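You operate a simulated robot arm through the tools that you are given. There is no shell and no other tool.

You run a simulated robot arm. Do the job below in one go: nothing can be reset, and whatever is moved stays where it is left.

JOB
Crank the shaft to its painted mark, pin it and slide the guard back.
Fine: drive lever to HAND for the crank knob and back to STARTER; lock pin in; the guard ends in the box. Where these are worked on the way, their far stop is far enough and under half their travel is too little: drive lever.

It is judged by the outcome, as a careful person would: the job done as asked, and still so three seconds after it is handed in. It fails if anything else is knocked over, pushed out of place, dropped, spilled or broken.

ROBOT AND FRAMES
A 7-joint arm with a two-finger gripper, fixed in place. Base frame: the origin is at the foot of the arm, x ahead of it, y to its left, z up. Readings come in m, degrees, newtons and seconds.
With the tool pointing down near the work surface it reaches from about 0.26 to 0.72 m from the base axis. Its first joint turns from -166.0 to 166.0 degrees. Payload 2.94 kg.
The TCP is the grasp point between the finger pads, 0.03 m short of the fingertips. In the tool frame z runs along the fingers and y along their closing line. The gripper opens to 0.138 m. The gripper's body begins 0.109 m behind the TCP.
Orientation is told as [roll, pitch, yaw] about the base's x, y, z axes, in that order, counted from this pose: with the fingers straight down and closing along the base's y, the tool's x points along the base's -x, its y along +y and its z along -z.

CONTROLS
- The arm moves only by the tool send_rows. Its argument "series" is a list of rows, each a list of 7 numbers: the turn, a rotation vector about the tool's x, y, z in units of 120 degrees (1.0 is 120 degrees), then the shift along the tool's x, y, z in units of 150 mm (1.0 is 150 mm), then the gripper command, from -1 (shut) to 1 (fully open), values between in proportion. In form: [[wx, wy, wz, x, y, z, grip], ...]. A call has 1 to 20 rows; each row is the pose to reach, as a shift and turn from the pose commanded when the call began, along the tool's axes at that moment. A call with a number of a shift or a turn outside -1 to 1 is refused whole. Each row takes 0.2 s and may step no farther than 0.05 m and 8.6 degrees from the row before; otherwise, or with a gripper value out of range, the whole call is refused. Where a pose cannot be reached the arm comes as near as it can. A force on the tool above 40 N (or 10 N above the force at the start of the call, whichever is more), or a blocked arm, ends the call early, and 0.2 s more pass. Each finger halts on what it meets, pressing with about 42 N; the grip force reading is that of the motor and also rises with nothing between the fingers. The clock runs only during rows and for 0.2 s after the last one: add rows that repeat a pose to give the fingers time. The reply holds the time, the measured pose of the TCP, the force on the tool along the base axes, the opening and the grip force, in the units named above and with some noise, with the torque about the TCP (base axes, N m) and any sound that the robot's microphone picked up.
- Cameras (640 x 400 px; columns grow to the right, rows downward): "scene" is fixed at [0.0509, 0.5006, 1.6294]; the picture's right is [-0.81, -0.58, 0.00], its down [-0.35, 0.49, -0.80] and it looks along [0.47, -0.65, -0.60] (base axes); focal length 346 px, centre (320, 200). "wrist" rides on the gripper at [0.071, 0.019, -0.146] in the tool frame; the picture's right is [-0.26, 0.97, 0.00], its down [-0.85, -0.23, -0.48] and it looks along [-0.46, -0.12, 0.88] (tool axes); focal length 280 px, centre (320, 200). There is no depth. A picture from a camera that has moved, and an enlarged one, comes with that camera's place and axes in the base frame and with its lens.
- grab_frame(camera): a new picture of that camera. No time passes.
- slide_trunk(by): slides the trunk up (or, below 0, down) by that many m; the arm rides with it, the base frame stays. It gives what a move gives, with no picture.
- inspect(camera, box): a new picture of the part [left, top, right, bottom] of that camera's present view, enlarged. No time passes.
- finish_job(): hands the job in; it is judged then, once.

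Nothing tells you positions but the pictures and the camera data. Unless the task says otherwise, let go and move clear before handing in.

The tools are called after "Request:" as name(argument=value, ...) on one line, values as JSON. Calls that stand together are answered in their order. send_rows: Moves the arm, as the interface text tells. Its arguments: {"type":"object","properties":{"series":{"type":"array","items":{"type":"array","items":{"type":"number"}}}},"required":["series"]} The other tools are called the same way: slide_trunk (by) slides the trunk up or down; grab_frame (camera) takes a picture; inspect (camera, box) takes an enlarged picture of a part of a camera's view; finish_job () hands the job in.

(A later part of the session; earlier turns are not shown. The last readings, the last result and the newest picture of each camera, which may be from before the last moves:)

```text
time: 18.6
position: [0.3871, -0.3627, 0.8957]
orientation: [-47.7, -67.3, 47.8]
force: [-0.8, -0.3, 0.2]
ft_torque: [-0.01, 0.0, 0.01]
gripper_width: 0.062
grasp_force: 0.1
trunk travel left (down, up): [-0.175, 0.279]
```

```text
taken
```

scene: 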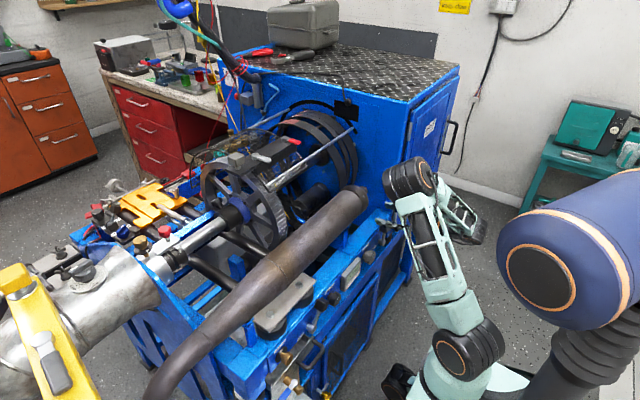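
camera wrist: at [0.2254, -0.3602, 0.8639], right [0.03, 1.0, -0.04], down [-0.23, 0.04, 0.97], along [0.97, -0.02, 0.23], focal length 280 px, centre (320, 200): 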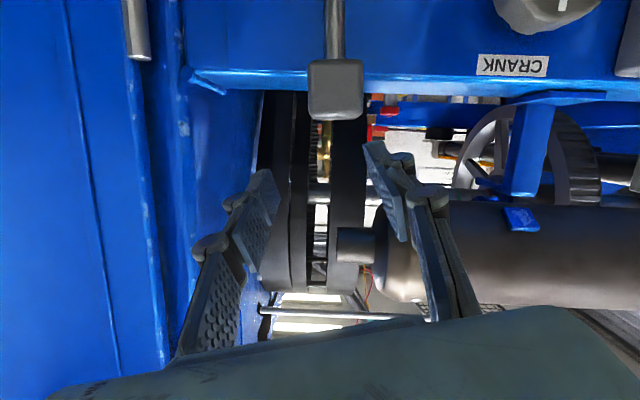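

The detour nudged the lever to the upright mid position (head now about (0.389, -0.358, 0.84)), and it stays there. I'll finish straightening the tool above it, then straddle the head from above.

Request:
send_rows(series=[[-0.012, 0.033, 0.047, 0.005, 0.012, -0.03, -0.1], [-0.024, 0.066, 0.094, 0.01, 0.024, -0.06, -0.1], [-0.036, 0.099, 0.141, 0.015, 0.035, -0.09, -0.1], [-0.036, 0.099, 0.141, 0.015, 0.035, -0.09, -0.1]])

Request:
grab_frame(camera="wrist")

Request:
inspect(camera="scene", box=[340, 150, 500, 290])

```text
time: 19.6
position: [0.3725, -0.3577, 0.8955]
orientation: [1.4, -62.5, -1.0]
force: [-1.0, -0.8, 0.7]
ft_torque: [-0.03, 0.01, 0.01]
gripper_width: 0.0621
grasp_force: 0.2
trunk travel left (down, up): [-0.175, 0.279]
```

```text
taken
camera wrist: at [0.209, -0.3403, 0.901], right [0.12, 0.96, 0.24], down [-0.03, -0.24, 0.97], along [0.99, -0.12, 0.0], focal length 280 px, centre (320, 200)
```

wrist: 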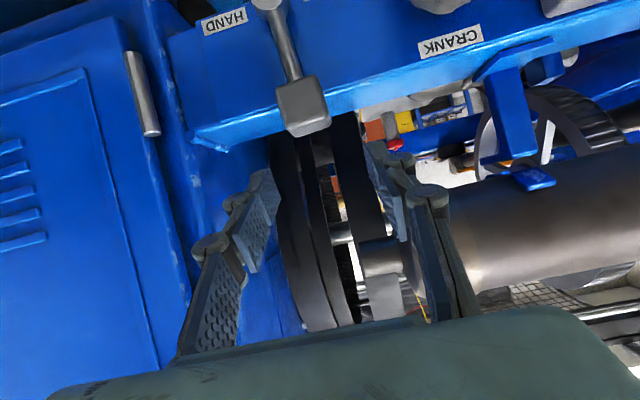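

```text
2.86 times, centred on (420, 220) of scene
camera zoom: at [0.0509, 0.5006, 1.6294], right [-0.81, -0.58, 0.0], down [-0.35, 0.49, -0.8], along [0.47, -0.65, -0.6], focal length 989 px, centre (34, 143)
```

zoom: 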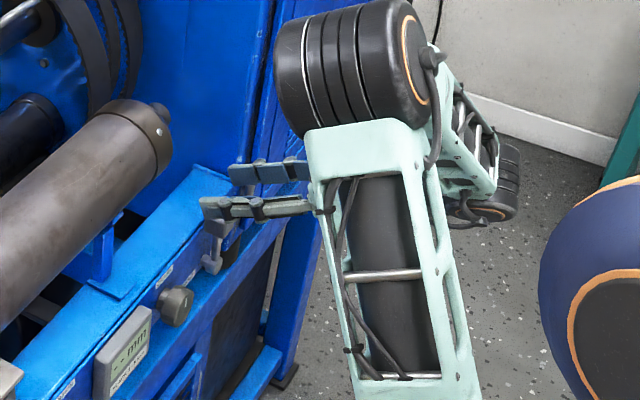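

The open fingers are lined up over the upright lever head. I'll lower them to straddle it.

Request:
send_rows(series=[[0, 0, 0, 0.11, 0, 0.03, -0.1], [0, 0, 0, 0.22, 0, 0.07, -0.1], [0, 0, 0, 0.335, 0, 0.115, -0.1], [0, 0, 0, 0.335, 0, 0.115, -0.1]])

Request:
grab_frame(camera="wrist")

Request:
inspect(camera="scene", box=[340, 190, 440, 252])

```text
time: 20.6
position: [0.3627, -0.3586, 0.8432]
orientation: [1.3, -62.6, -0.8]
force: [-0.4, 0.3, 0.4]
ft_torque: [-0.01, -0.02, -0.01]
gripper_width: 0.0621
grasp_force: 0.0
trunk travel left (down, up): [-0.175, 0.279]
```

```text
taken
camera wrist: at [0.2004, -0.341, 0.8484], right [0.12, 0.96, 0.24], down [-0.03, -0.24, 0.97], along [0.99, -0.12, 0.0], focal length 280 px, centre (320, 200)
```

wrist: 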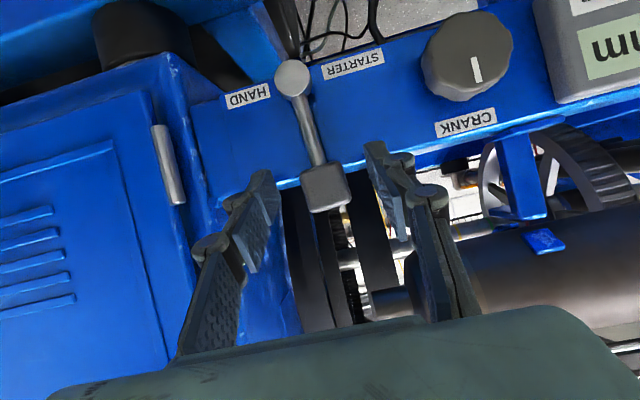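

```text
6.40 times, centred on (390, 221) of scene
camera zoom: at [0.0509, 0.5006, 1.6294], right [-0.81, -0.58, 0.0], down [-0.35, 0.49, -0.8], along [0.47, -0.65, -0.6], focal length 2214 px, centre (-128, 66)
```

zoom: 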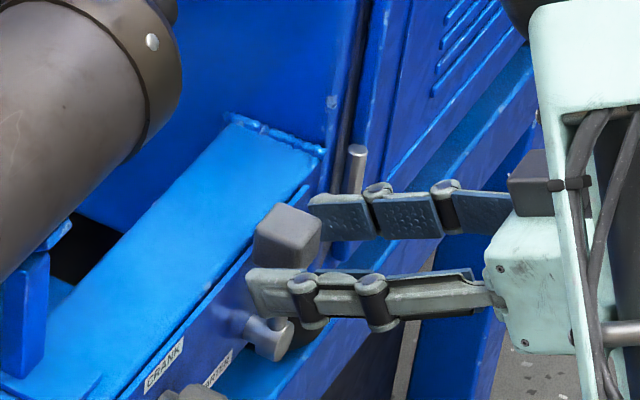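

The head sits between the fingers. I'll narrow the gap a little and push slowly -y toward HAND.

Request:
send_rows(series=[[0, 0, 0, 0, -0.03, 0, -0.2], [0, 0, 0, 0, -0.06, 0, -0.2], [0, 0, 0, 0, -0.09, 0, -0.2], [0, 0, 0, 0, -0.12, 0, -0.2], [0, 0, 0, 0, -0.15, 0, -0.2], [0, 0, 0, 0, -0.18, 0, -0.2], [0, 0, 0, 0.01, -0.21, 0.0, -0.2], [0, 0, 0, 0.02, -0.24, 0.01, -0.2], [0, 0, 0, 0.03, -0.27, 0.01, -0.2], [0, 0, 0, 0.04, -0.3, 0.02, -0.2], [0, 0, 0, 0.05, -0.33, 0.02, -0.2], [0, 0, 0, 0.05, -0.36, 0.02, -0.2]])

Request:
grab_frame(camera="wrist")

```text
time: 23.2
position: [0.3645, -0.4118, 0.8349]
orientation: [1.2, -62.6, -0.8]
force: [-1.4, 0.2, -0.2]
ft_torque: [0.01, 0.03, -0.01]
gripper_width: 0.0557
grasp_force: 0.4
trunk travel left (down, up): [-0.175, 0.279]
```

```text
taken
camera wrist: at [0.2012, -0.3942, 0.8398], right [0.12, 0.96, 0.24], down [-0.03, -0.24, 0.97], along [0.99, -0.12, 0.0], focal length 280 px, centre (320, 200)
```

wrist: 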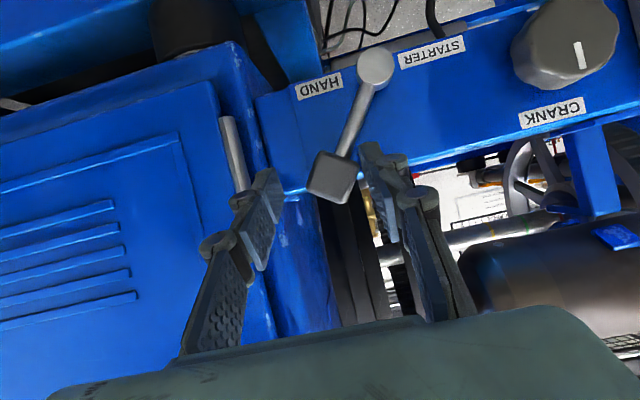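

The lever now leans about 36° to the HAND side. A small extra push will confirm that it is at its stop.

Request:
send_rows(series=[[0, 0, 0, 0, -0.03, 0, -0.2], [0, 0, 0, 0, -0.06, 0, -0.2], [0, 0, 0, 0, -0.09, 0, -0.2]])

Request:
grab_frame(camera="wrist")

```text
time: 24.0
position: [0.3663, -0.4203, 0.8345]
orientation: [1.6, -62.6, -0.6]
force: [3.0, 27.2, -1.8]
ft_torque: [0.23, -0.39, 0.52]
gripper_width: 0.0723
grasp_force: 12.5
trunk travel left (down, up): [-0.175, 0.279]
```

```text
taken
camera wrist: at [0.2028, -0.4047, 0.8389], right [0.11, 0.96, 0.24], down [-0.03, -0.24, 0.97], along [0.99, -0.11, 0.0], focal length 280 px, centre (320, 200)
```

wrist: 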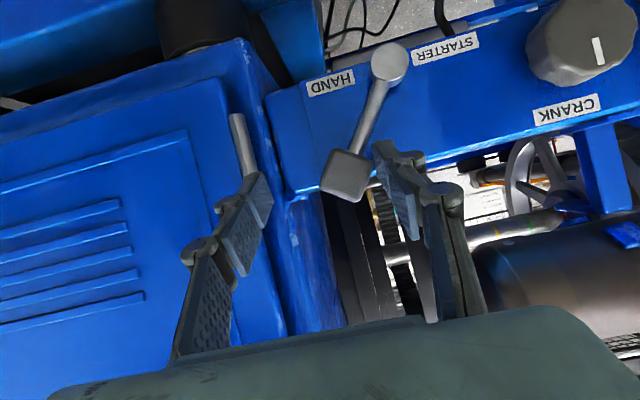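

Contact force confirms that the lever is at its HAND stop. I'll back off, then raise the arm relative to its shoulder and lower the trunk, so the tool can point level at the CRANK knob.

Request:
send_rows(series=[[0, 0, 0, 0, 0.08, 0, 0], [0, 0, 0, 0.04, 0.08, -0.13, 0], [0, 0, 0, 0.08, 0.08, -0.26, 0], [0, 0, 0, 0.125, 0.08, -0.386, 0], [0, 0, 0, -0.1, 0.12, -0.48, 0], [0, 0, 0, -0.3, 0.16, -0.58, 0], [0, 0, 0, -0.5, 0.2, -0.68, 0], [0, 0, 0, -0.7, 0.25, -0.78, 0]])

Request:
grab_frame(camera="wrist")

```text
time: 25.8
position: [0.3103, -0.3881, 0.9828]
orientation: [1.2, -62.6, -0.8]
force: [0.4, 0.3, -0.9]
ft_torque: [0.04, -0.01, 0.03]
gripper_width: 0.0691
grasp_force: 0.0
trunk travel left (down, up): [-0.175, 0.279]
```

```text
taken
camera wrist: at [0.1473, -0.3717, 0.9882], right [0.12, 0.96, 0.24], down [-0.03, -0.24, 0.97], along [0.99, -0.12, 0.0], focal length 280 px, centre (320, 200)
```

wrist: 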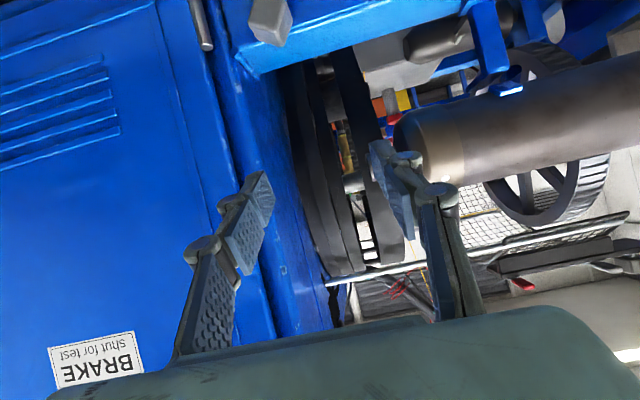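

Request:
slide_trunk(by=-0.13)

Request:
send_rows(series=[[0, -0.05, 0, 0, 0, 0, 0], [0, -0.1, 0, 0, 0, 0, 0], [0, -0.15, 0, 0, 0, 0, 0], [0, -0.2, 0, 0, 0, 0, 0]])

Request:
grab_frame(camera="wrist")

Request:
grab_frame(camera="scene")

```text
time: 27.4
position: [0.311, -0.3883, 0.8528]
orientation: [1.3, -62.7, -0.8]
force: [0.6, -0.5, -0.1]
ft_torque: [-0.03, 0.01, -0.04]
gripper_width: 0.069
grasp_force: 0.0
trunk travel left (down, up): [-0.045, 0.409]
```

```text
time: 28.4
position: [0.3094, -0.3876, 0.8526]
orientation: [8.4, -86.5, -8.1]
force: [-0.1, -0.4, 0.5]
ft_torque: [0.02, -0.01, -0.04]
gripper_width: 0.0687
grasp_force: 0.1
trunk travel left (down, up): [-0.045, 0.409]
```

```text
taken
camera wrist: at [0.1594, -0.3705, 0.7917], right [0.01, 0.96, 0.27], down [-0.42, -0.24, 0.87], along [0.91, -0.12, 0.41], focal length 280 px, centre (320, 200)
```

wrist: 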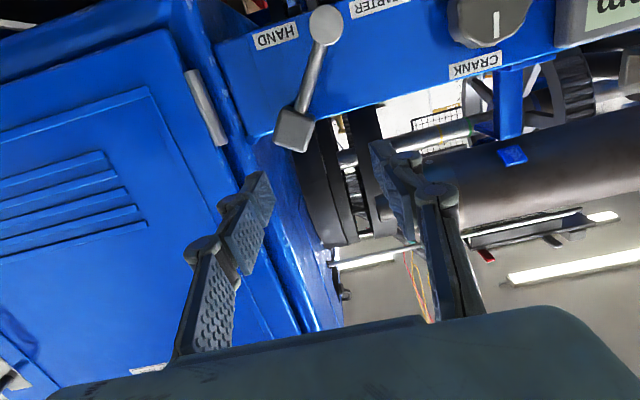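

```text
taken
```

scene: 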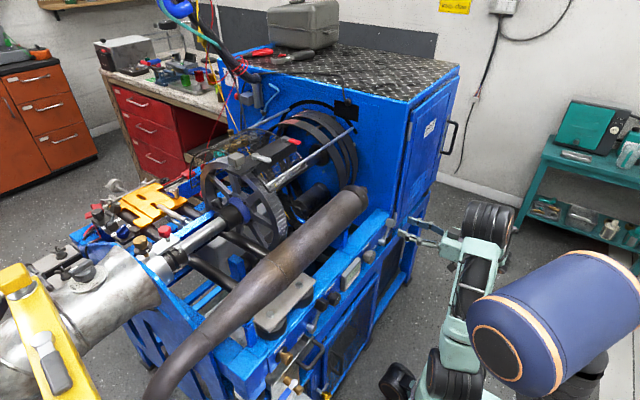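

The level pose is reachable now. I'll shift toward the CRANK knob in stages.

Request:
send_rows(series=[[0, 0, 0, 0.1, 0.2, 0, 0], [0, 0, 0, 0.2, 0.4, 0, 0], [0, 0, 0, 0.3, 0.55, 0, 0]])

Request:
grab_frame(camera="wrist")

```text
time: 29.2
position: [0.3057, -0.3028, 0.8077]
orientation: [9.1, -86.5, -8.7]
force: [-0.5, -0.3, 0.1]
ft_torque: [-0.01, -0.01, 0.0]
gripper_width: 0.0691
grasp_force: 0.1
trunk travel left (down, up): [-0.045, 0.409]
```

```text
taken
camera wrist: at [0.1551, -0.2857, 0.7475], right [0.01, 0.96, 0.27], down [-0.42, -0.24, 0.87], along [0.91, -0.12, 0.4], focal length 280 px, centre (320, 200)
```

wrist: 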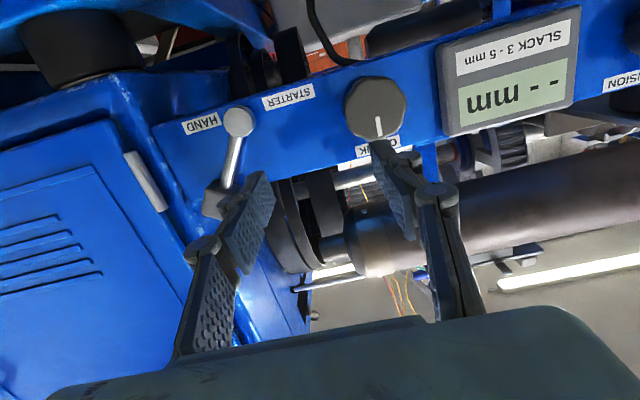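

The knob is centred at about y=-0.2545, z=0.783, radius 0.0245, with roughly 3 cm to the display, so a straight grip fits. I'll align in front of it.

Request:
send_rows(series=[[0, 0, 0, 0.08, 0.16, 0.02, -0.1], [0, 0, 0, 0.161, 0.322, 0.04, -0.1], [0, 0, 0, 0.161, 0.322, 0.04, -0.1]])

Request:
grab_frame(camera="wrist")

```text
time: 30.0
position: [0.3112, -0.2647, 0.7835]
orientation: [9.7, -86.5, -9.1]
force: [0.4, -0.6, 0.6]
ft_torque: [0.02, 0.02, 0.02]
gripper_width: 0.0622
grasp_force: 0.0
out of reach, approached as far as the arm can: row 2, 3
trunk travel left (down, up): [-0.045, 0.409]
```

```text
taken
camera wrist: at [0.1602, -0.2482, 0.7224], right [0.01, 0.96, 0.27], down [-0.42, -0.24, 0.87], along [0.91, -0.12, 0.41], focal length 280 px, centre (320, 200)
```

wrist: 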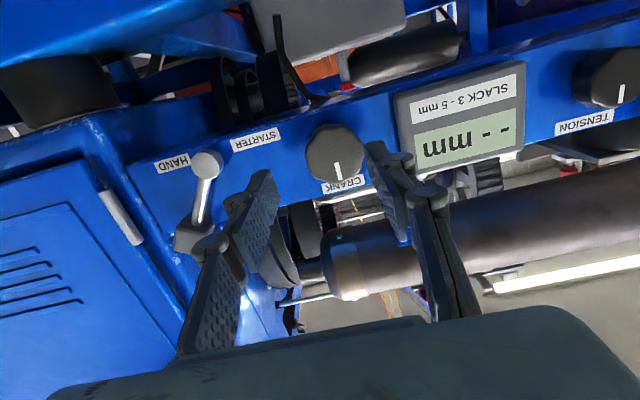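

At the near reach limit; moving forward eases it. I'll centre on the knob as I advance.

Request:
send_rows(series=[[0, 0, 0, -0.01, 0.03, 0.1, -0.1], [0, 0, 0, -0.02, 0.068, 0.2, -0.1], [0, 0, 0, -0.02, 0.068, 0.2, -0.1]])

Request:
grab_frame(camera="wrist")

Request:
inspect(camera="scene", box=[340, 210, 440, 272])

```text
time: 30.8
position: [0.3432, -0.2627, 0.7839]
orientation: [10.0, -86.6, -9.6]
force: [-0.5, -0.6, -1.1]
ft_torque: [0.04, 0.02, 0.01]
gripper_width: 0.0619
grasp_force: 0.1
out of reach, approached as far as the arm can: row 1, 2, 3
trunk travel left (down, up): [-0.045, 0.409]
```

```text
taken
camera wrist: at [0.1916, -0.2457, 0.723], right [0.01, 0.96, 0.27], down [-0.42, -0.24, 0.87], along [0.91, -0.12, 0.4], focal length 280 px, centre (320, 200)
```

wrist: 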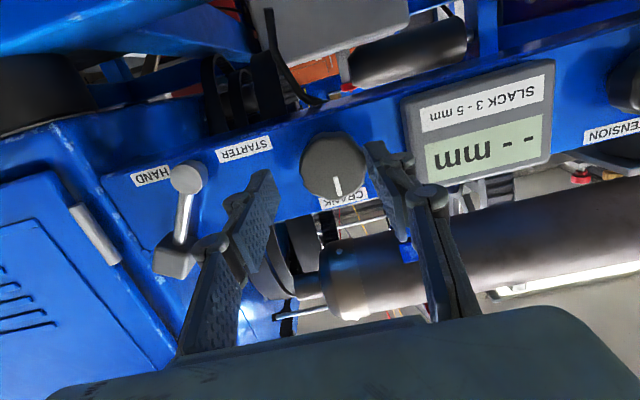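

```text
6.40 times, centred on (390, 241) of scene
camera zoom: at [0.0509, 0.5006, 1.6294], right [-0.81, -0.58, 0.0], down [-0.35, 0.49, -0.8], along [0.47, -0.65, -0.6], focal length 2214 px, centre (-128, -62)
```

zoom: 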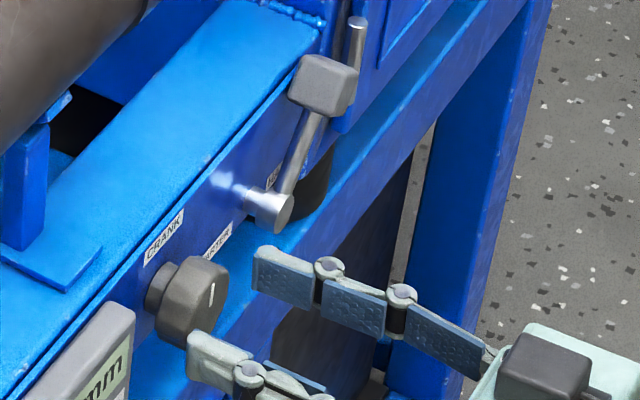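

A slight yaw moves the wrist outward and should free the last centimetre.

Request:
send_rows(series=[[-0.045, 0, 0, 0, 0.02, 0, -0.1], [-0.09, 0, 0, 0, 0.055, 0, -0.1], [-0.09, 0, 0, 0, 0.055, 0, -0.1]])

Request:
grab_frame(camera="wrist")

```text
time: 31.6
position: [0.3422, -0.255, 0.7851]
orientation: [20.5, -86.5, -9.4]
force: [-0.7, 0.0, 0.6]
ft_torque: [0.0, -0.02, 0.0]
gripper_width: 0.0622
grasp_force: 0.1
trunk travel left (down, up): [-0.045, 0.409]
```

```text
taken
camera wrist: at [0.1909, -0.265, 0.7235], right [-0.17, 0.94, 0.28], down [-0.37, -0.33, 0.87], along [0.91, 0.04, 0.41], focal length 280 px, centre (320, 200)
```

wrist: 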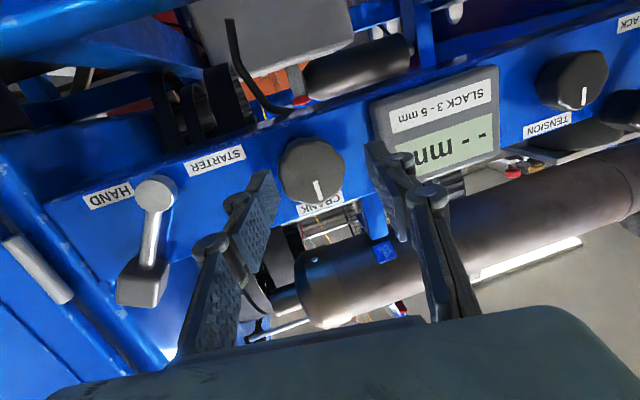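

Centred on the knob now. I'll advance around it and close.

Request:
send_rows(series=[[0, 0, 0, -0.005, -0.016, 0.085, -0.1], [0, 0, 0, -0.01, -0.033, 0.17, -0.1], [0, 0, 0, -0.01, -0.033, 0.17, -0.15], [0, 0, 0, -0.01, -0.033, 0.17, -0.25], [0, 0, 0, -0.01, -0.033, 0.17, -0.4], [0, 0, 0, -0.01, -0.033, 0.17, -0.4]])

Request:
grab_frame(camera="wrist")

Request:
inspect(camera="scene", box=[340, 210, 440, 272])

```text
time: 33.0
position: [0.3675, -0.2569, 0.7849]
orientation: [19.9, -86.5, -8.9]
force: [8.7, -13.5, 1.6]
ft_torque: [-0.07, -0.05, -0.14]
gripper_width: 0.0507
grasp_force: 6.7
trunk travel left (down, up): [-0.045, 0.409]
```

```text
taken
camera wrist: at [0.2159, -0.2661, 0.7234], right [-0.17, 0.94, 0.28], down [-0.37, -0.32, 0.87], along [0.91, 0.04, 0.41], focal length 280 px, centre (320, 200)
```

wrist: 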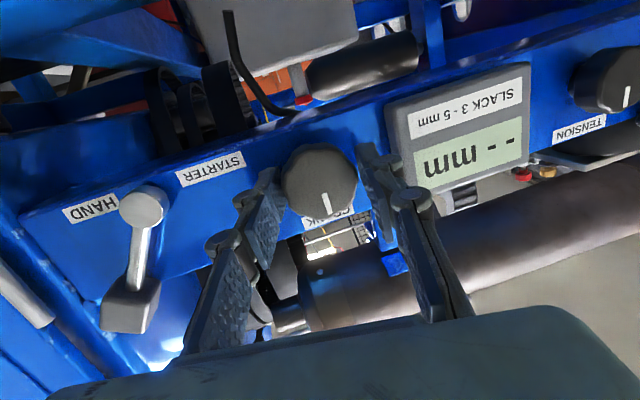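

```text
6.40 times, centred on (390, 241) of scene
camera zoom: at [0.0509, 0.5006, 1.6294], right [-0.81, -0.58, 0.0], down [-0.35, 0.49, -0.8], along [0.47, -0.65, -0.6], focal length 2214 px, centre (-128, -62)
```

zoom: 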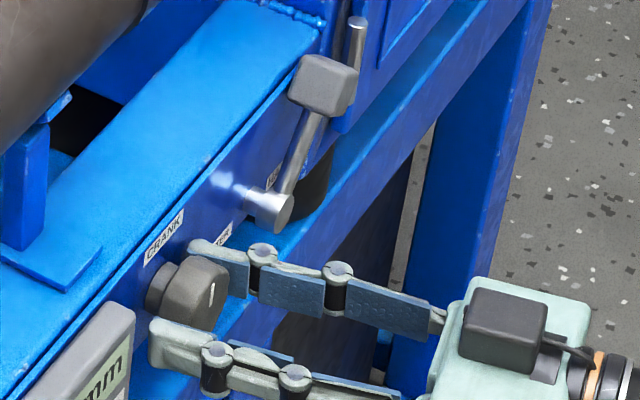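

The knob is held. Before turning I'll take baseline views of the wheel and shaft marks.

Request:
inspect(camera="scene", box=[190, 90, 370, 203])

Request:
inspect(camera="scene", box=[140, 190, 260, 265])

Request:
send_rows(series=[[0, 0, 0, 0, -0.01, 0, -0.7], [0, 0, 0, 0, -0.013, 0, -1], [0, 0, 0, 0, -0.013, 0, -1]])

```text
3.54 times, centred on (280, 146) of scene
camera zoom: at [0.0509, 0.5006, 1.6294], right [-0.81, -0.58, 0.0], down [-0.35, 0.49, -0.8], along [0.47, -0.65, -0.6], focal length 1225 px, centre (462, 389)
```

zoom: 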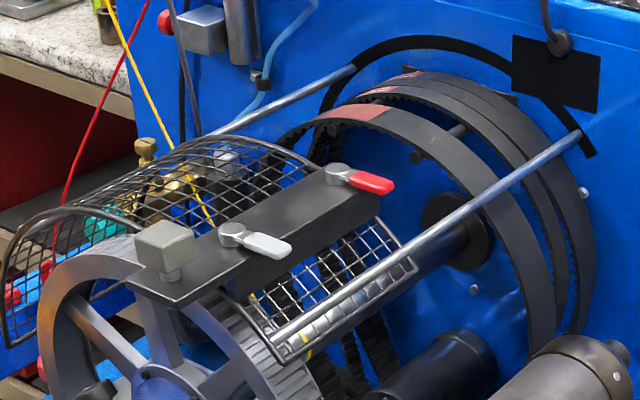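

```text
5.33 times, centred on (200, 228) of scene
camera zoom: at [0.0509, 0.5006, 1.6294], right [-0.81, -0.58, 0.0], down [-0.35, 0.49, -0.8], along [0.47, -0.65, -0.6], focal length 1845 px, centre (960, 53)
```

zoom: 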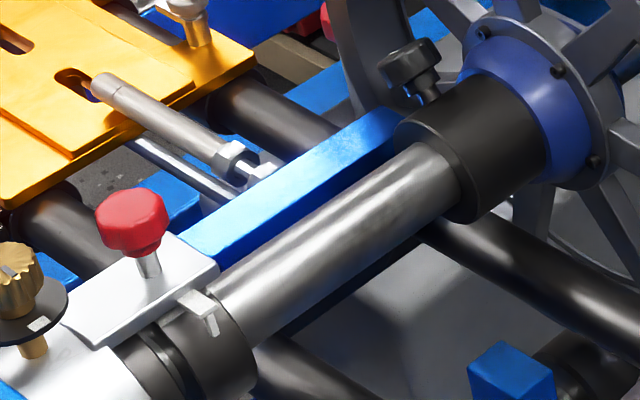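

```text
time: 33.8
position: [0.3679, -0.2573, 0.7846]
orientation: [21.3, -86.6, -10.2]
force: [-5.3, -14.0, 3.6]
ft_torque: [0.1, 0.24, -0.73]
gripper_width: 0.0474
grasp_force: 45.0
trunk travel left (down, up): [-0.045, 0.409]
```

Request:
inspect(camera="scene", box=[150, 220, 200, 268])

Request:
inspect(camera="scene", box=[200, 180, 250, 228])

```text
8.33 times, centred on (175, 244) of scene
camera zoom: at [0.0509, 0.5006, 1.6294], right [-0.81, -0.58, 0.0], down [-0.35, 0.49, -0.8], along [0.47, -0.65, -0.6], focal length 2883 px, centre (1528, -167)
```

zoom: 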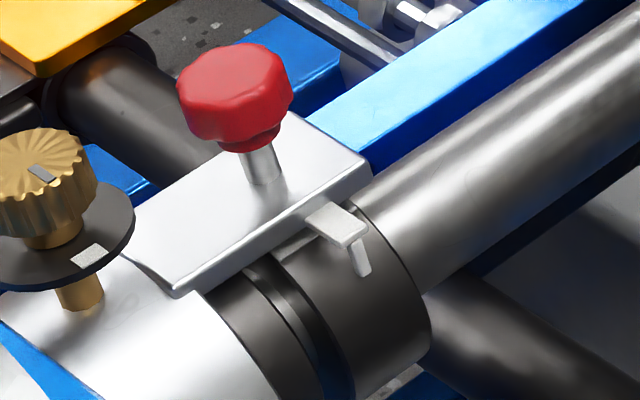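

```text
8.33 times, centred on (225, 204) of scene
camera zoom: at [0.0509, 0.5006, 1.6294], right [-0.81, -0.58, 0.0], down [-0.35, 0.49, -0.8], along [0.47, -0.65, -0.6], focal length 2883 px, centre (1112, 167)
```

zoom: 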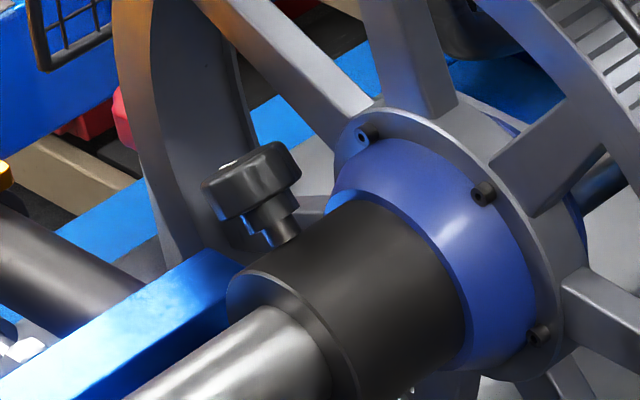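

The red-knobbed plunger with a white pointer over the black shaft collar looks like the lock pin and index; the collar's painted mark isn't visible yet. I'll make a trial turn of the CRANK knob.

Request:
send_rows(series=[[-0.004, -0.013, 0.065, 0, 0, 0, -1], [-0.008, -0.025, 0.13, 0, 0, 0, -1], [-0.012, -0.038, 0.196, 0, 0, 0, -1], [-0.012, -0.038, 0.196, 0, 0, 0, -1]])

Request:
grab_frame(camera="wrist")

Request:
inspect(camera="scene", box=[150, 180, 250, 268])

Request:
inspect(camera="scene", box=[190, 90, 370, 203])

```text
time: 34.8
position: [0.3669, -0.2575, 0.7836]
orientation: [93.2, -64.8, -81.4]
force: [-23.0, -8.9, -11.7]
ft_torque: [0.05, 0.24, -0.55]
gripper_width: 0.0472
grasp_force: 45.3
trunk travel left (down, up): [-0.045, 0.409]
```

```text
taken
camera wrist: at [0.216, -0.2411, 0.7244], right [-0.17, 0.75, 0.65], down [-0.37, -0.65, 0.66], along [0.91, -0.13, 0.38], focal length 280 px, centre (320, 200)
```

wrist: 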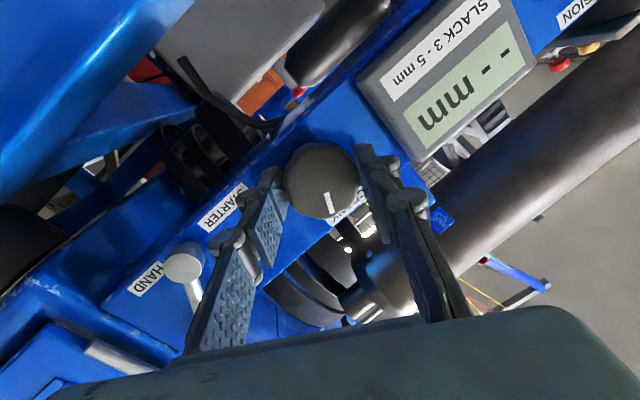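

```text
4.55 times, centred on (200, 224) of scene
camera zoom: at [0.0509, 0.5006, 1.6294], right [-0.81, -0.58, 0.0], down [-0.35, 0.49, -0.8], along [0.47, -0.65, -0.6], focal length 1573 px, centre (866, 91)
```

zoom: 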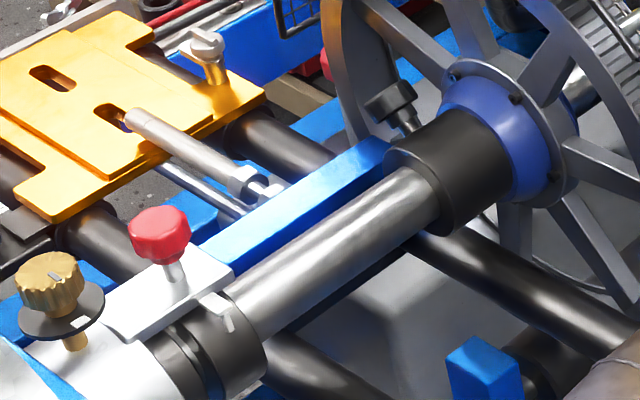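

```text
3.54 times, centred on (280, 146) of scene
camera zoom: at [0.0509, 0.5006, 1.6294], right [-0.81, -0.58, 0.0], down [-0.35, 0.49, -0.8], along [0.47, -0.65, -0.6], focal length 1225 px, centre (462, 389)
```

zoom: 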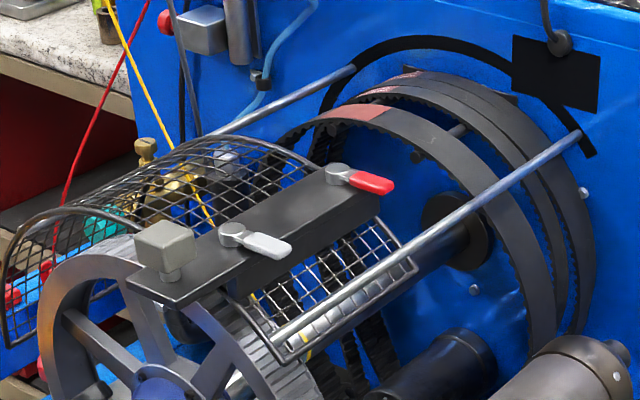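

The knob turned 24° with the gripper and the flywheel moved about 6°, so the knob is geared roughly 4:1. I'll continue the stroke in this direction and watch.

Request:
send_rows(series=[[-0.004, -0.013, 0.065, 0, 0.002, -0.01, -1], [-0.008, -0.025, 0.13, 0, 0.002, -0.013, -1], [-0.012, -0.038, 0.196, 0, 0.002, -0.013, -1], [-0.016, -0.05, 0.26, 0, 0.002, -0.013, -1], [-0.02, -0.063, 0.326, 0, 0.002, -0.013, -1], [-0.024, -0.0756, 0.391, 0, 0.002, -0.013, -1]])

Request:
grab_frame(camera="wrist")

Request:
inspect(camera="scene", box=[150, 180, 250, 268])

Request:
grab_frame(camera="scene")

```text
time: 36.2
position: [0.3681, -0.2549, 0.7821]
orientation: [99.3, -17.2, -85.9]
force: [-14.9, 5.5, -29.8]
ft_torque: [-0.07, 0.84, 0.39]
gripper_width: 0.0474
grasp_force: 45.1
trunk travel left (down, up): [-0.045, 0.409]
```

```text
taken
camera wrist: at [0.2158, -0.2011, 0.7568], right [-0.16, 0.02, 0.99], down [-0.37, -0.93, -0.04], along [0.92, -0.37, 0.15], focal length 280 px, centre (320, 200)
```

wrist: 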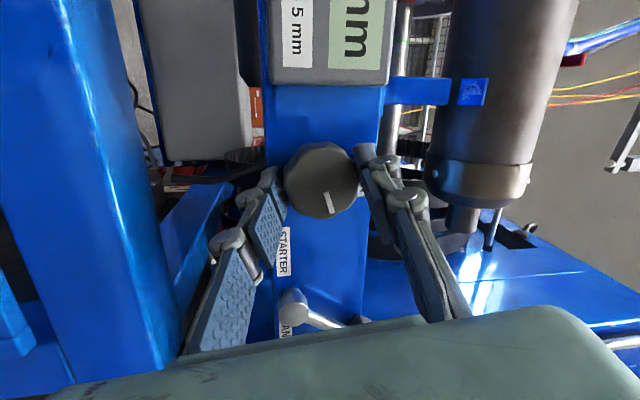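

```text
4.55 times, centred on (200, 224) of scene
camera zoom: at [0.0509, 0.5006, 1.6294], right [-0.81, -0.58, 0.0], down [-0.35, 0.49, -0.8], along [0.47, -0.65, -0.6], focal length 1573 px, centre (866, 91)
```

zoom: 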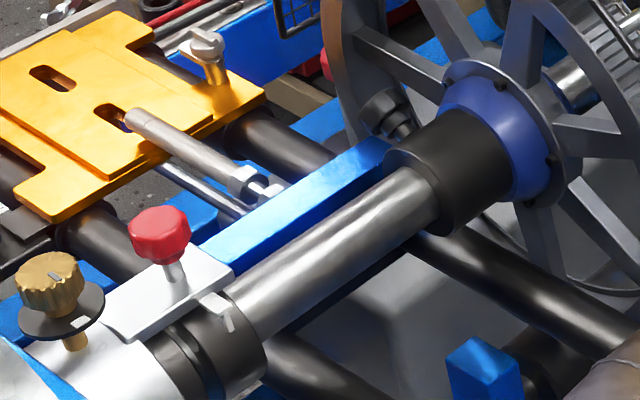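

```text
taken
```

scene: 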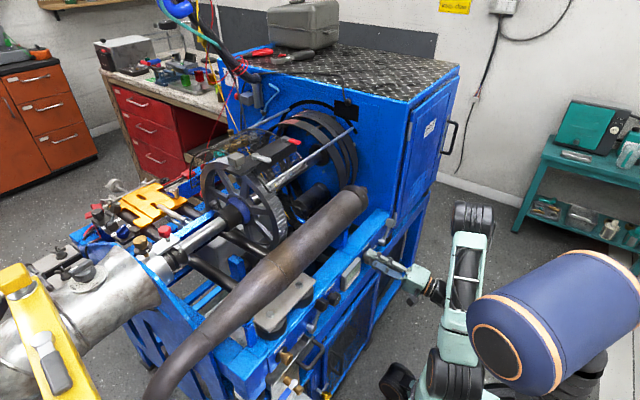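

The wheel follows smoothly and roll range remains. I'll continue another 48°, re-centring on the knob axis.

Request:
send_rows(series=[[-0.004, -0.013, 0.065, 0.01, -0.003, 0, -1], [-0.008, -0.025, 0.13, 0.023, -0.007, 0, -1], [-0.012, -0.038, 0.196, 0.023, -0.007, 0, -1], [-0.016, -0.05, 0.26, 0.023, -0.007, 0, -1], [-0.02, -0.063, 0.326, 0.023, -0.007, 0, -1], [-0.024, -0.0756, 0.391, 0.023, -0.007, 0, -1]])

Request:
grab_frame(camera="wrist")

Request:
inspect(camera="scene", box=[150, 180, 250, 268])

```text
time: 37.6
position: [0.3682, -0.2522, 0.7824]
orientation: [102.8, 30.5, -85.8]
force: [2.1, 8.7, -14.7]
ft_torque: [-0.07, 0.81, -0.17]
gripper_width: 0.0474
grasp_force: 44.4
trunk travel left (down, up): [-0.045, 0.409]
```

```text
taken
camera wrist: at [0.2162, -0.197, 0.8064], right [-0.16, -0.72, 0.68], down [-0.37, -0.59, -0.71], along [0.91, -0.37, -0.17], focal length 280 px, centre (320, 200)
```

wrist: 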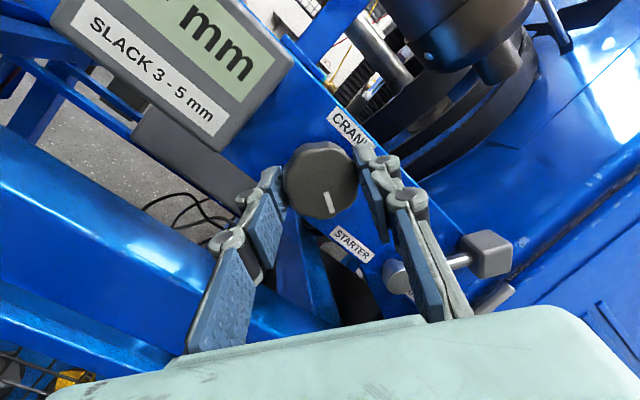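

```text
4.55 times, centred on (200, 224) of scene
camera zoom: at [0.0509, 0.5006, 1.6294], right [-0.81, -0.58, 0.0], down [-0.35, 0.49, -0.8], along [0.47, -0.65, -0.6], focal length 1573 px, centre (866, 91)
```

zoom: 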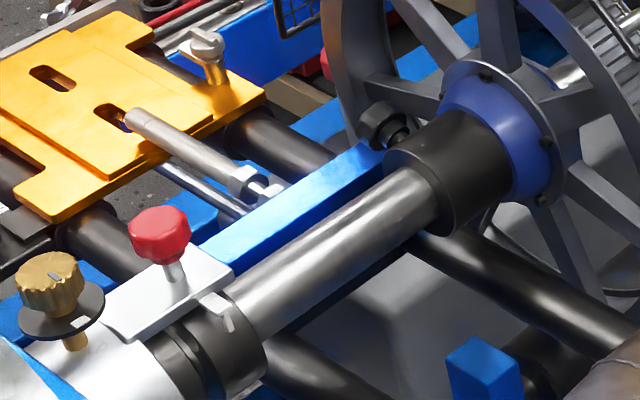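

Still turning freely; the mark hasn't appeared. A bit more in this stroke.

Request:
send_rows(series=[[-0.004, -0.013, 0.065, 0, 0, 0, -1], [-0.008, -0.025, 0.13, 0, 0, 0, -1], [-0.012, -0.038, 0.196, 0, 0, 0, -1], [-0.016, -0.05, 0.26, 0, 0, 0, -1]])

Request:
inspect(camera="scene", box=[150, 180, 250, 268])

Request:
grab_frame(camera="scene")

```text
time: 38.0
position: [0.3682, -0.252, 0.7805]
orientation: [103.9, 37.9, -84.4]
force: [-10.2, 5.8, 1.9]
ft_torque: [0.01, 0.22, 0.1]
gripper_width: 0.0471
grasp_force: 44.7
out of reach, approached as far as the arm can: row 1, 2
trunk travel left (down, up): [-0.045, 0.409]
stopped in row 2: the force on the tool passed its limit at 45 N (the readings are from after the stop); the commanded pose is now the measured one
```

```text
4.55 times, centred on (200, 224) of scene
camera zoom: at [0.0509, 0.5006, 1.6294], right [-0.81, -0.58, 0.0], down [-0.35, 0.49, -0.8], along [0.47, -0.65, -0.6], focal length 1573 px, centre (866, 91)
```

zoom: 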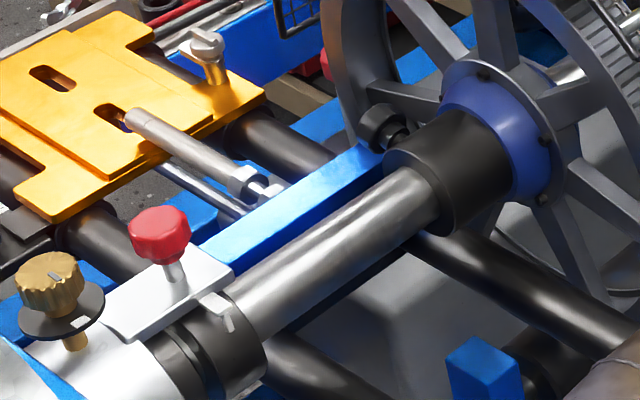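

```text
taken
```

scene: 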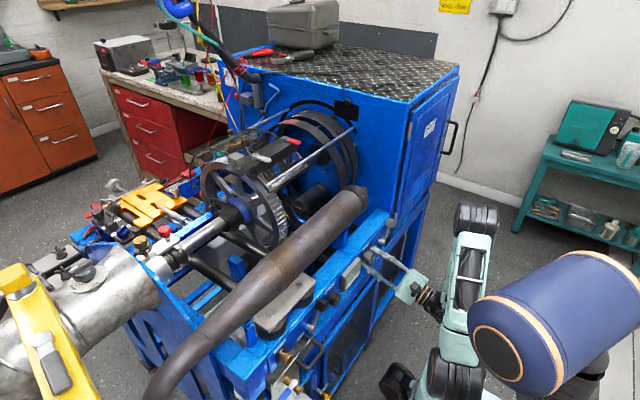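

I've hit the roll limit at about +128° with the shaft moved roughly 30°. The mark must be on the hidden far side of the collar, and rolling it back over the top looks shorter, so I'll turn the knob the other way.

Request:
send_rows(series=[[0.004, 0.0126, -0.065, 0, 0, 0, -1], [0.008, 0.025, -0.13, 0, 0, 0, -1], [0.012, 0.038, -0.196, 0, 0, 0, -1], [0.016, 0.05, -0.26, 0, 0, 0, -1], [0.02, 0.063, -0.326, 0, 0, 0, -1], [0.024, 0.0756, -0.391, 0, 0, 0, -1], [0.028, 0.088, -0.456, 0, 0, 0, -1], [0.032, 0.1, -0.521, 0, 0, 0, -1], [0.036, 0.113, -0.587, 0, 0, 0, -1], [0.04, 0.126, -0.652, 0, 0, 0, -1], [0.044, 0.139, -0.717, 0, 0, 0, -1], [0.048, 0.151, -0.782, 0, 0, 0, -1], [0.052, 0.164, -0.848, 0, 0, 0, -1], [0.056, 0.176, -0.913, 0, 0, 0, -1], [0.06, 0.189, -0.978, 0, 0, 0, -1]])

Request:
inspect(camera="scene", box=[150, 180, 250, 268])

Request:
grab_frame(camera="wrist")

```text
time: 41.2
position: [0.3686, -0.2567, 0.7827]
orientation: [82.1, -81.6, -70.4]
force: [5.9, -23.4, 28.4]
ft_torque: [0.21, -0.67, -0.66]
gripper_width: 0.0474
grasp_force: 44.9
trunk travel left (down, up): [-0.045, 0.409]
```

```text
4.55 times, centred on (200, 224) of scene
camera zoom: at [0.0509, 0.5006, 1.6294], right [-0.81, -0.58, 0.0], down [-0.35, 0.49, -0.8], along [0.47, -0.65, -0.6], focal length 1573 px, centre (866, 91)
```

zoom: 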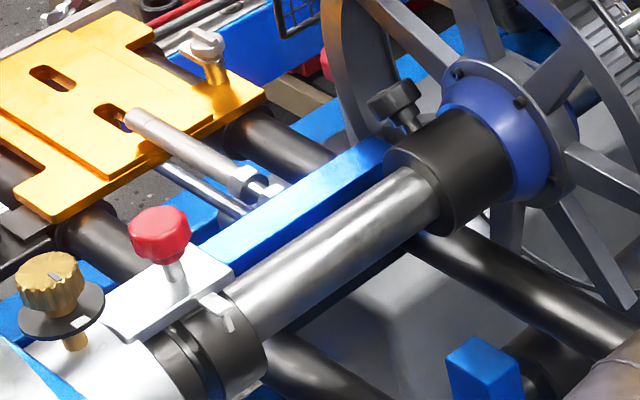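

```text
taken
camera wrist: at [0.218, -0.2604, 0.7194], right [-0.18, 0.9, 0.4], down [-0.38, -0.44, 0.82], along [0.91, 0.0, 0.42], focal length 280 px, centre (320, 200)
```

wrist: 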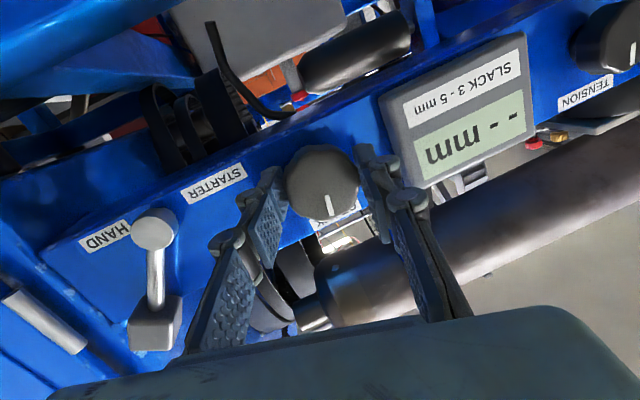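

Back near the start angle; no mark yet. I'll continue in this direction with a small re-centring.

Request:
send_rows(series=[[0.004, 0.0126, -0.065, -0.012, -0.012, 0, -1], [0.008, 0.025, -0.13, -0.024, -0.023, 0, -1], [0.012, 0.038, -0.196, -0.024, -0.023, 0, -1], [0.016, 0.05, -0.26, -0.024, -0.023, 0, -1], [0.02, 0.063, -0.326, -0.024, -0.023, 0, -1], [0.024, 0.0756, -0.391, -0.024, -0.023, 0, -1], [0.028, 0.088, -0.456, -0.024, -0.023, 0, -1]])

Request:
inspect(camera="scene", box=[150, 180, 250, 268])

Request:
grab_frame(camera="wrist")

```text
time: 42.3
position: [0.3693, -0.2576, 0.7816]
orientation: [-70.1, -80.7, 81.1]
force: [-9.6, 11.0, 7.3]
ft_torque: [0.14, -1.1, -0.33]
gripper_width: 0.0474
grasp_force: 45.0
out of reach, approached as far as the arm can: row 3, 4, 5
trunk travel left (down, up): [-0.045, 0.409]
stopped in row 5: the force on the tool passed its limit at 75 N (the readings are from after the stop); the commanded pose is now the measured one
```

```text
4.55 times, centred on (200, 224) of scene
camera zoom: at [0.0509, 0.5006, 1.6294], right [-0.81, -0.58, 0.0], down [-0.35, 0.49, -0.8], along [0.47, -0.65, -0.6], focal length 1573 px, centre (866, 91)
```

zoom: 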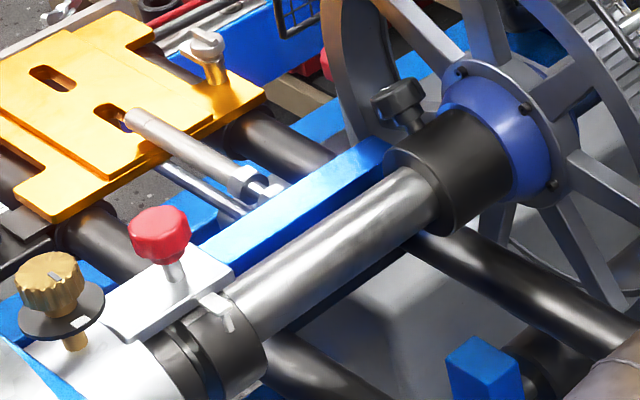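

```text
taken
camera wrist: at [0.2207, -0.2791, 0.7176], right [-0.18, 0.98, 0.11], down [-0.4, -0.18, 0.9], along [0.9, 0.12, 0.42], focal length 280 px, centre (320, 200)
```

wrist: 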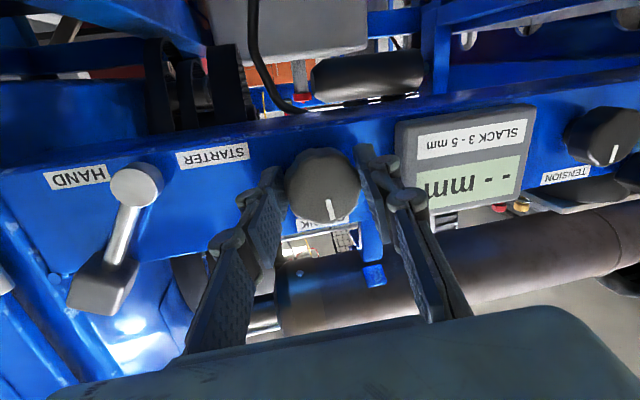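

The usable roll range is about 130°. Rather than guess, I'll let go of the knob, back away, raise the trunk and look at the collar from above with the wrist camera.

Request:
send_rows(series=[[0, 0, 0, 0, 0, 0, -0.5], [0, 0, 0, 0, 0, 0, -0.1], [0, 0, 0, 0, 0, 0, -0.1], [0, 0, 0, 0, -0.03, -0.1, -0.1], [0, 0, 0, 0, -0.1, -0.22, -0.1], [0, 0, 0, 0, -0.25, -0.3, -0.1], [0, 0, 0, 0, -0.4, -0.35, -0.1]])

Request:
grab_frame(camera="wrist")

```text
time: 43.9
position: [0.3291, -0.3284, 0.7931]
orientation: [-68.4, -80.6, 79.1]
force: [0.1, -0.4, -0.3]
ft_torque: [-0.02, -0.01, 0.01]
gripper_width: 0.0621
grasp_force: 0.1
trunk travel left (down, up): [-0.045, 0.409]
```

```text
taken
camera wrist: at [0.18, -0.3485, 0.7287], right [-0.17, 0.98, 0.11], down [-0.4, -0.17, 0.9], along [0.9, 0.11, 0.42], focal length 280 px, centre (320, 200)
```

wrist: 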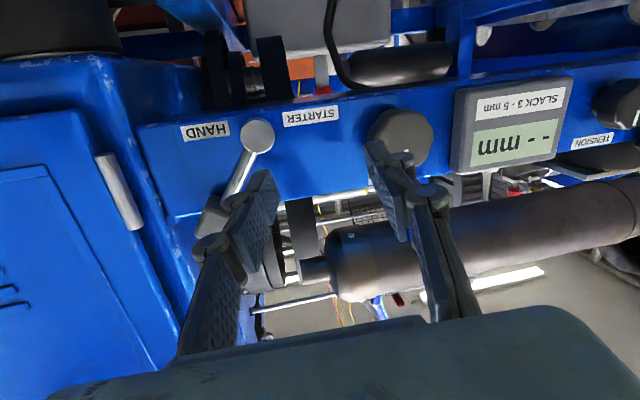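

Request:
slide_trunk(by=0.2)

Request:
slide_trunk(by=0.2)

Request:
grab_frame(camera="wrist")

Request:
grab_frame(camera="scene")

```text
time: 46.0
position: [0.3294, -0.3284, 0.992]
orientation: [-68.5, -80.6, 79.1]
force: [-0.5, 0.5, 0.3]
ft_torque: [0.03, -0.01, 0.03]
gripper_width: 0.0622
grasp_force: 0.0
trunk travel left (down, up): [-0.245, 0.209]
```

```text
time: 48.2
position: [0.3297, -0.3274, 1.1935]
orientation: [-68.5, -80.6, 79.2]
force: [-0.8, -0.2, -0.8]
ft_torque: [0.0, -0.01, 0.01]
gripper_width: 0.0621
grasp_force: 0.1
trunk travel left (down, up): [-0.445, 0.009]
```

```text
taken
camera wrist: at [0.18, -0.3485, 1.1286], right [-0.17, 0.98, 0.11], down [-0.4, -0.17, 0.9], along [0.9, 0.11, 0.42], focal length 280 px, centre (320, 200)
```

wrist: 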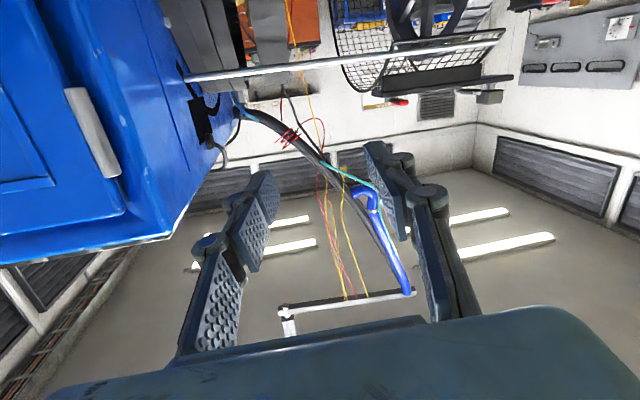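

```text
taken
```

scene: 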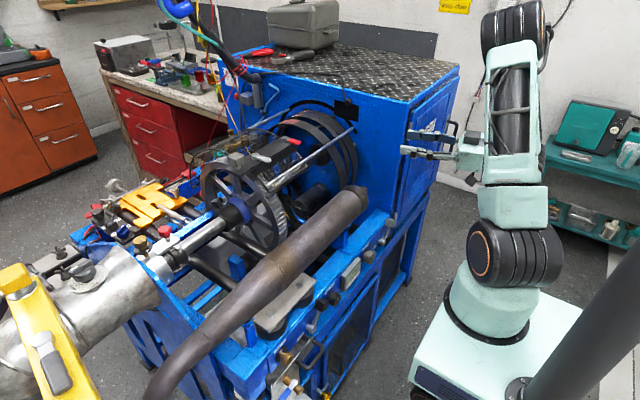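

Now I'll pitch the nose down and swing toward the shaft's front end (+y) for a top view of the collar.

Request:
send_rows(series=[[0, 0.065, 0, 0, 0.1, 0, 0], [0, 0.13, 0, 0, 0.2, 0, 0], [0, 0.195, 0, 0, 0.3, 0, 0.2], [0, 0.26, 0, 0, 0.4, 0, 0.4], [0, 0.325, 0, 0, 0.5, 0, 0.6], [0, 0.39, 0, -0.05, 0.6, 0, 0.8], [0, 0.455, 0, -0.1, 0.7, 0.05, 1], [0, 0.52, 0, -0.15, 0.8, 0.1, 1], [0, 0.585, 0, -0.2, 0.9, 0.2, 1], [0, 0.65, 0, -0.3, 1, 0.3, 1]])

Request:
grab_frame(camera="wrist")

```text
time: 50.4
position: [0.347, -0.1662, 1.2105]
orientation: [-8.9, -8.4, 12.5]
force: [0.1, -0.2, 0.2]
ft_torque: [-0.04, -0.04, -0.03]
gripper_width: 0.1379
grasp_force: 0.0
trunk travel left (down, up): [-0.445, 0.009]
```

```text
taken
camera wrist: at [0.2489, -0.1467, 1.34], right [0.07, 0.99, -0.11], down [0.78, 0.02, 0.62], along [0.62, -0.13, -0.77], focal length 280 px, centre (320, 200)
```

wrist: 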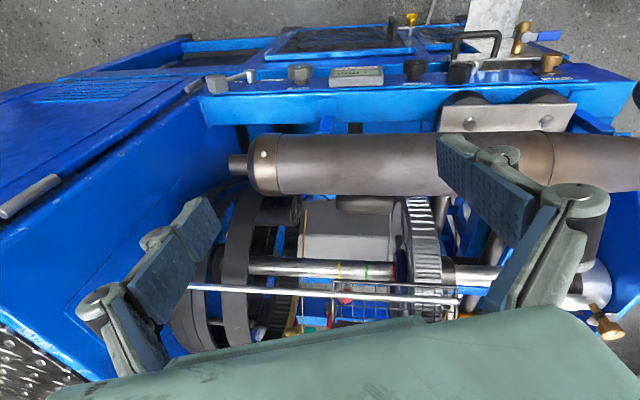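

I'll rise clear of the guard (its plate top is about z≈1.2) before moving over to the collar.

Request:
send_rows(series=[[0, 0, 0, -0.05, 0.05, -0.25, 1], [0, 0, 0, -0.1, 0.1, -0.5, 1], [0, 0, 0, -0.15, 0.15, -0.7, 1], [0, 0, 0, -0.196, 0.187, -0.887, 1], [0, 0, 0, -0.4, 0.3, -0.887, 1], [0, 0, 0, -0.6, 0.5, -0.887, 1], [0, 0, 0, -0.8, 0.7, -0.887, 1], [0, 0, 0, -0.95, 0.9, -0.887, 1]])

Request:
grab_frame(camera="wrist")

```text
time: 52.2
position: [0.4357, 0.0146, 1.3427]
orientation: [-8.9, -8.6, 12.4]
force: [0.1, 0.3, -0.4]
ft_torque: [-0.03, 0.01, 0.02]
gripper_width: 0.1381
grasp_force: 0.1
trunk travel left (down, up): [-0.445, 0.009]
```

```text
taken
camera wrist: at [0.3374, 0.0341, 1.4719], right [0.07, 0.99, -0.11], down [0.78, 0.01, 0.63], along [0.62, -0.13, -0.77], focal length 280 px, centre (320, 200)
```

wrist: 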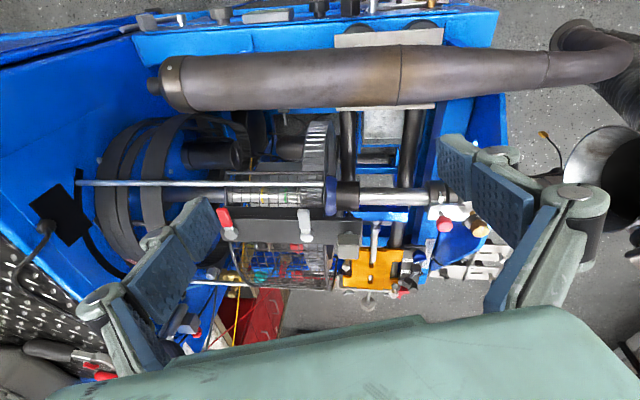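

Request:
send_rows(series=[[0, 0, 0, -0.2, 0.14, 0.01, 1], [0, 0, 0, -0.4, 0.28, 0.02, 1], [0, 0, 0, -0.6, 0.42, 0.02, 1], [0, 0, 0, -0.8, 0.56, 0.03, 1], [0, 0, 0, -0.98, 0.68, 0.04, 1]])

Request:
grab_frame(camera="wrist")

Request:
inspect(camera="wrist", box=[250, 60, 450, 260])

```text
time: 53.4
position: [0.5603, 0.1407, 1.3415]
orientation: [-8.9, -8.4, 12.4]
force: [-0.4, 0.4, 0.2]
ft_torque: [-0.04, 0.02, -0.01]
gripper_width: 0.1378
grasp_force: 0.1
trunk travel left (down, up): [-0.445, 0.009]
```

```text
taken
camera wrist: at [0.4626, 0.1602, 1.4713], right [0.07, 0.99, -0.11], down [0.78, 0.01, 0.62], along [0.62, -0.13, -0.77], focal length 280 px, centre (320, 200)
```

wrist: 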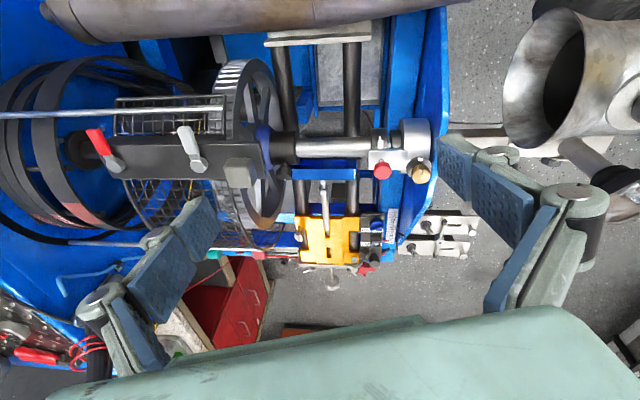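

```text
2.00 times, centred on (350, 160) of wrist
camera zoom: at [0.4626, 0.1602, 1.4713], right [0.07, 0.99, -0.11], down [0.78, 0.01, 0.62], along [0.62, -0.13, -0.77], focal length 561 px, centre (260, 280)
```

zoom: 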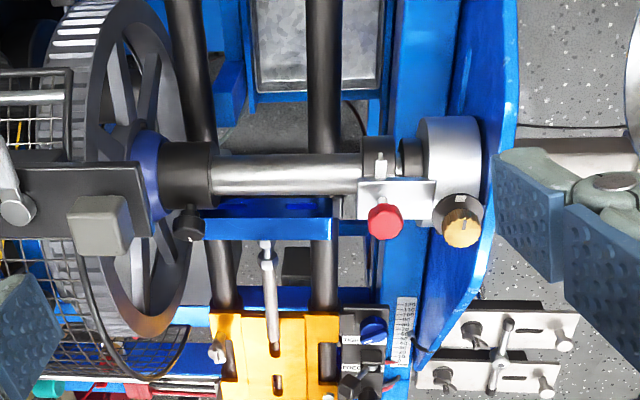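

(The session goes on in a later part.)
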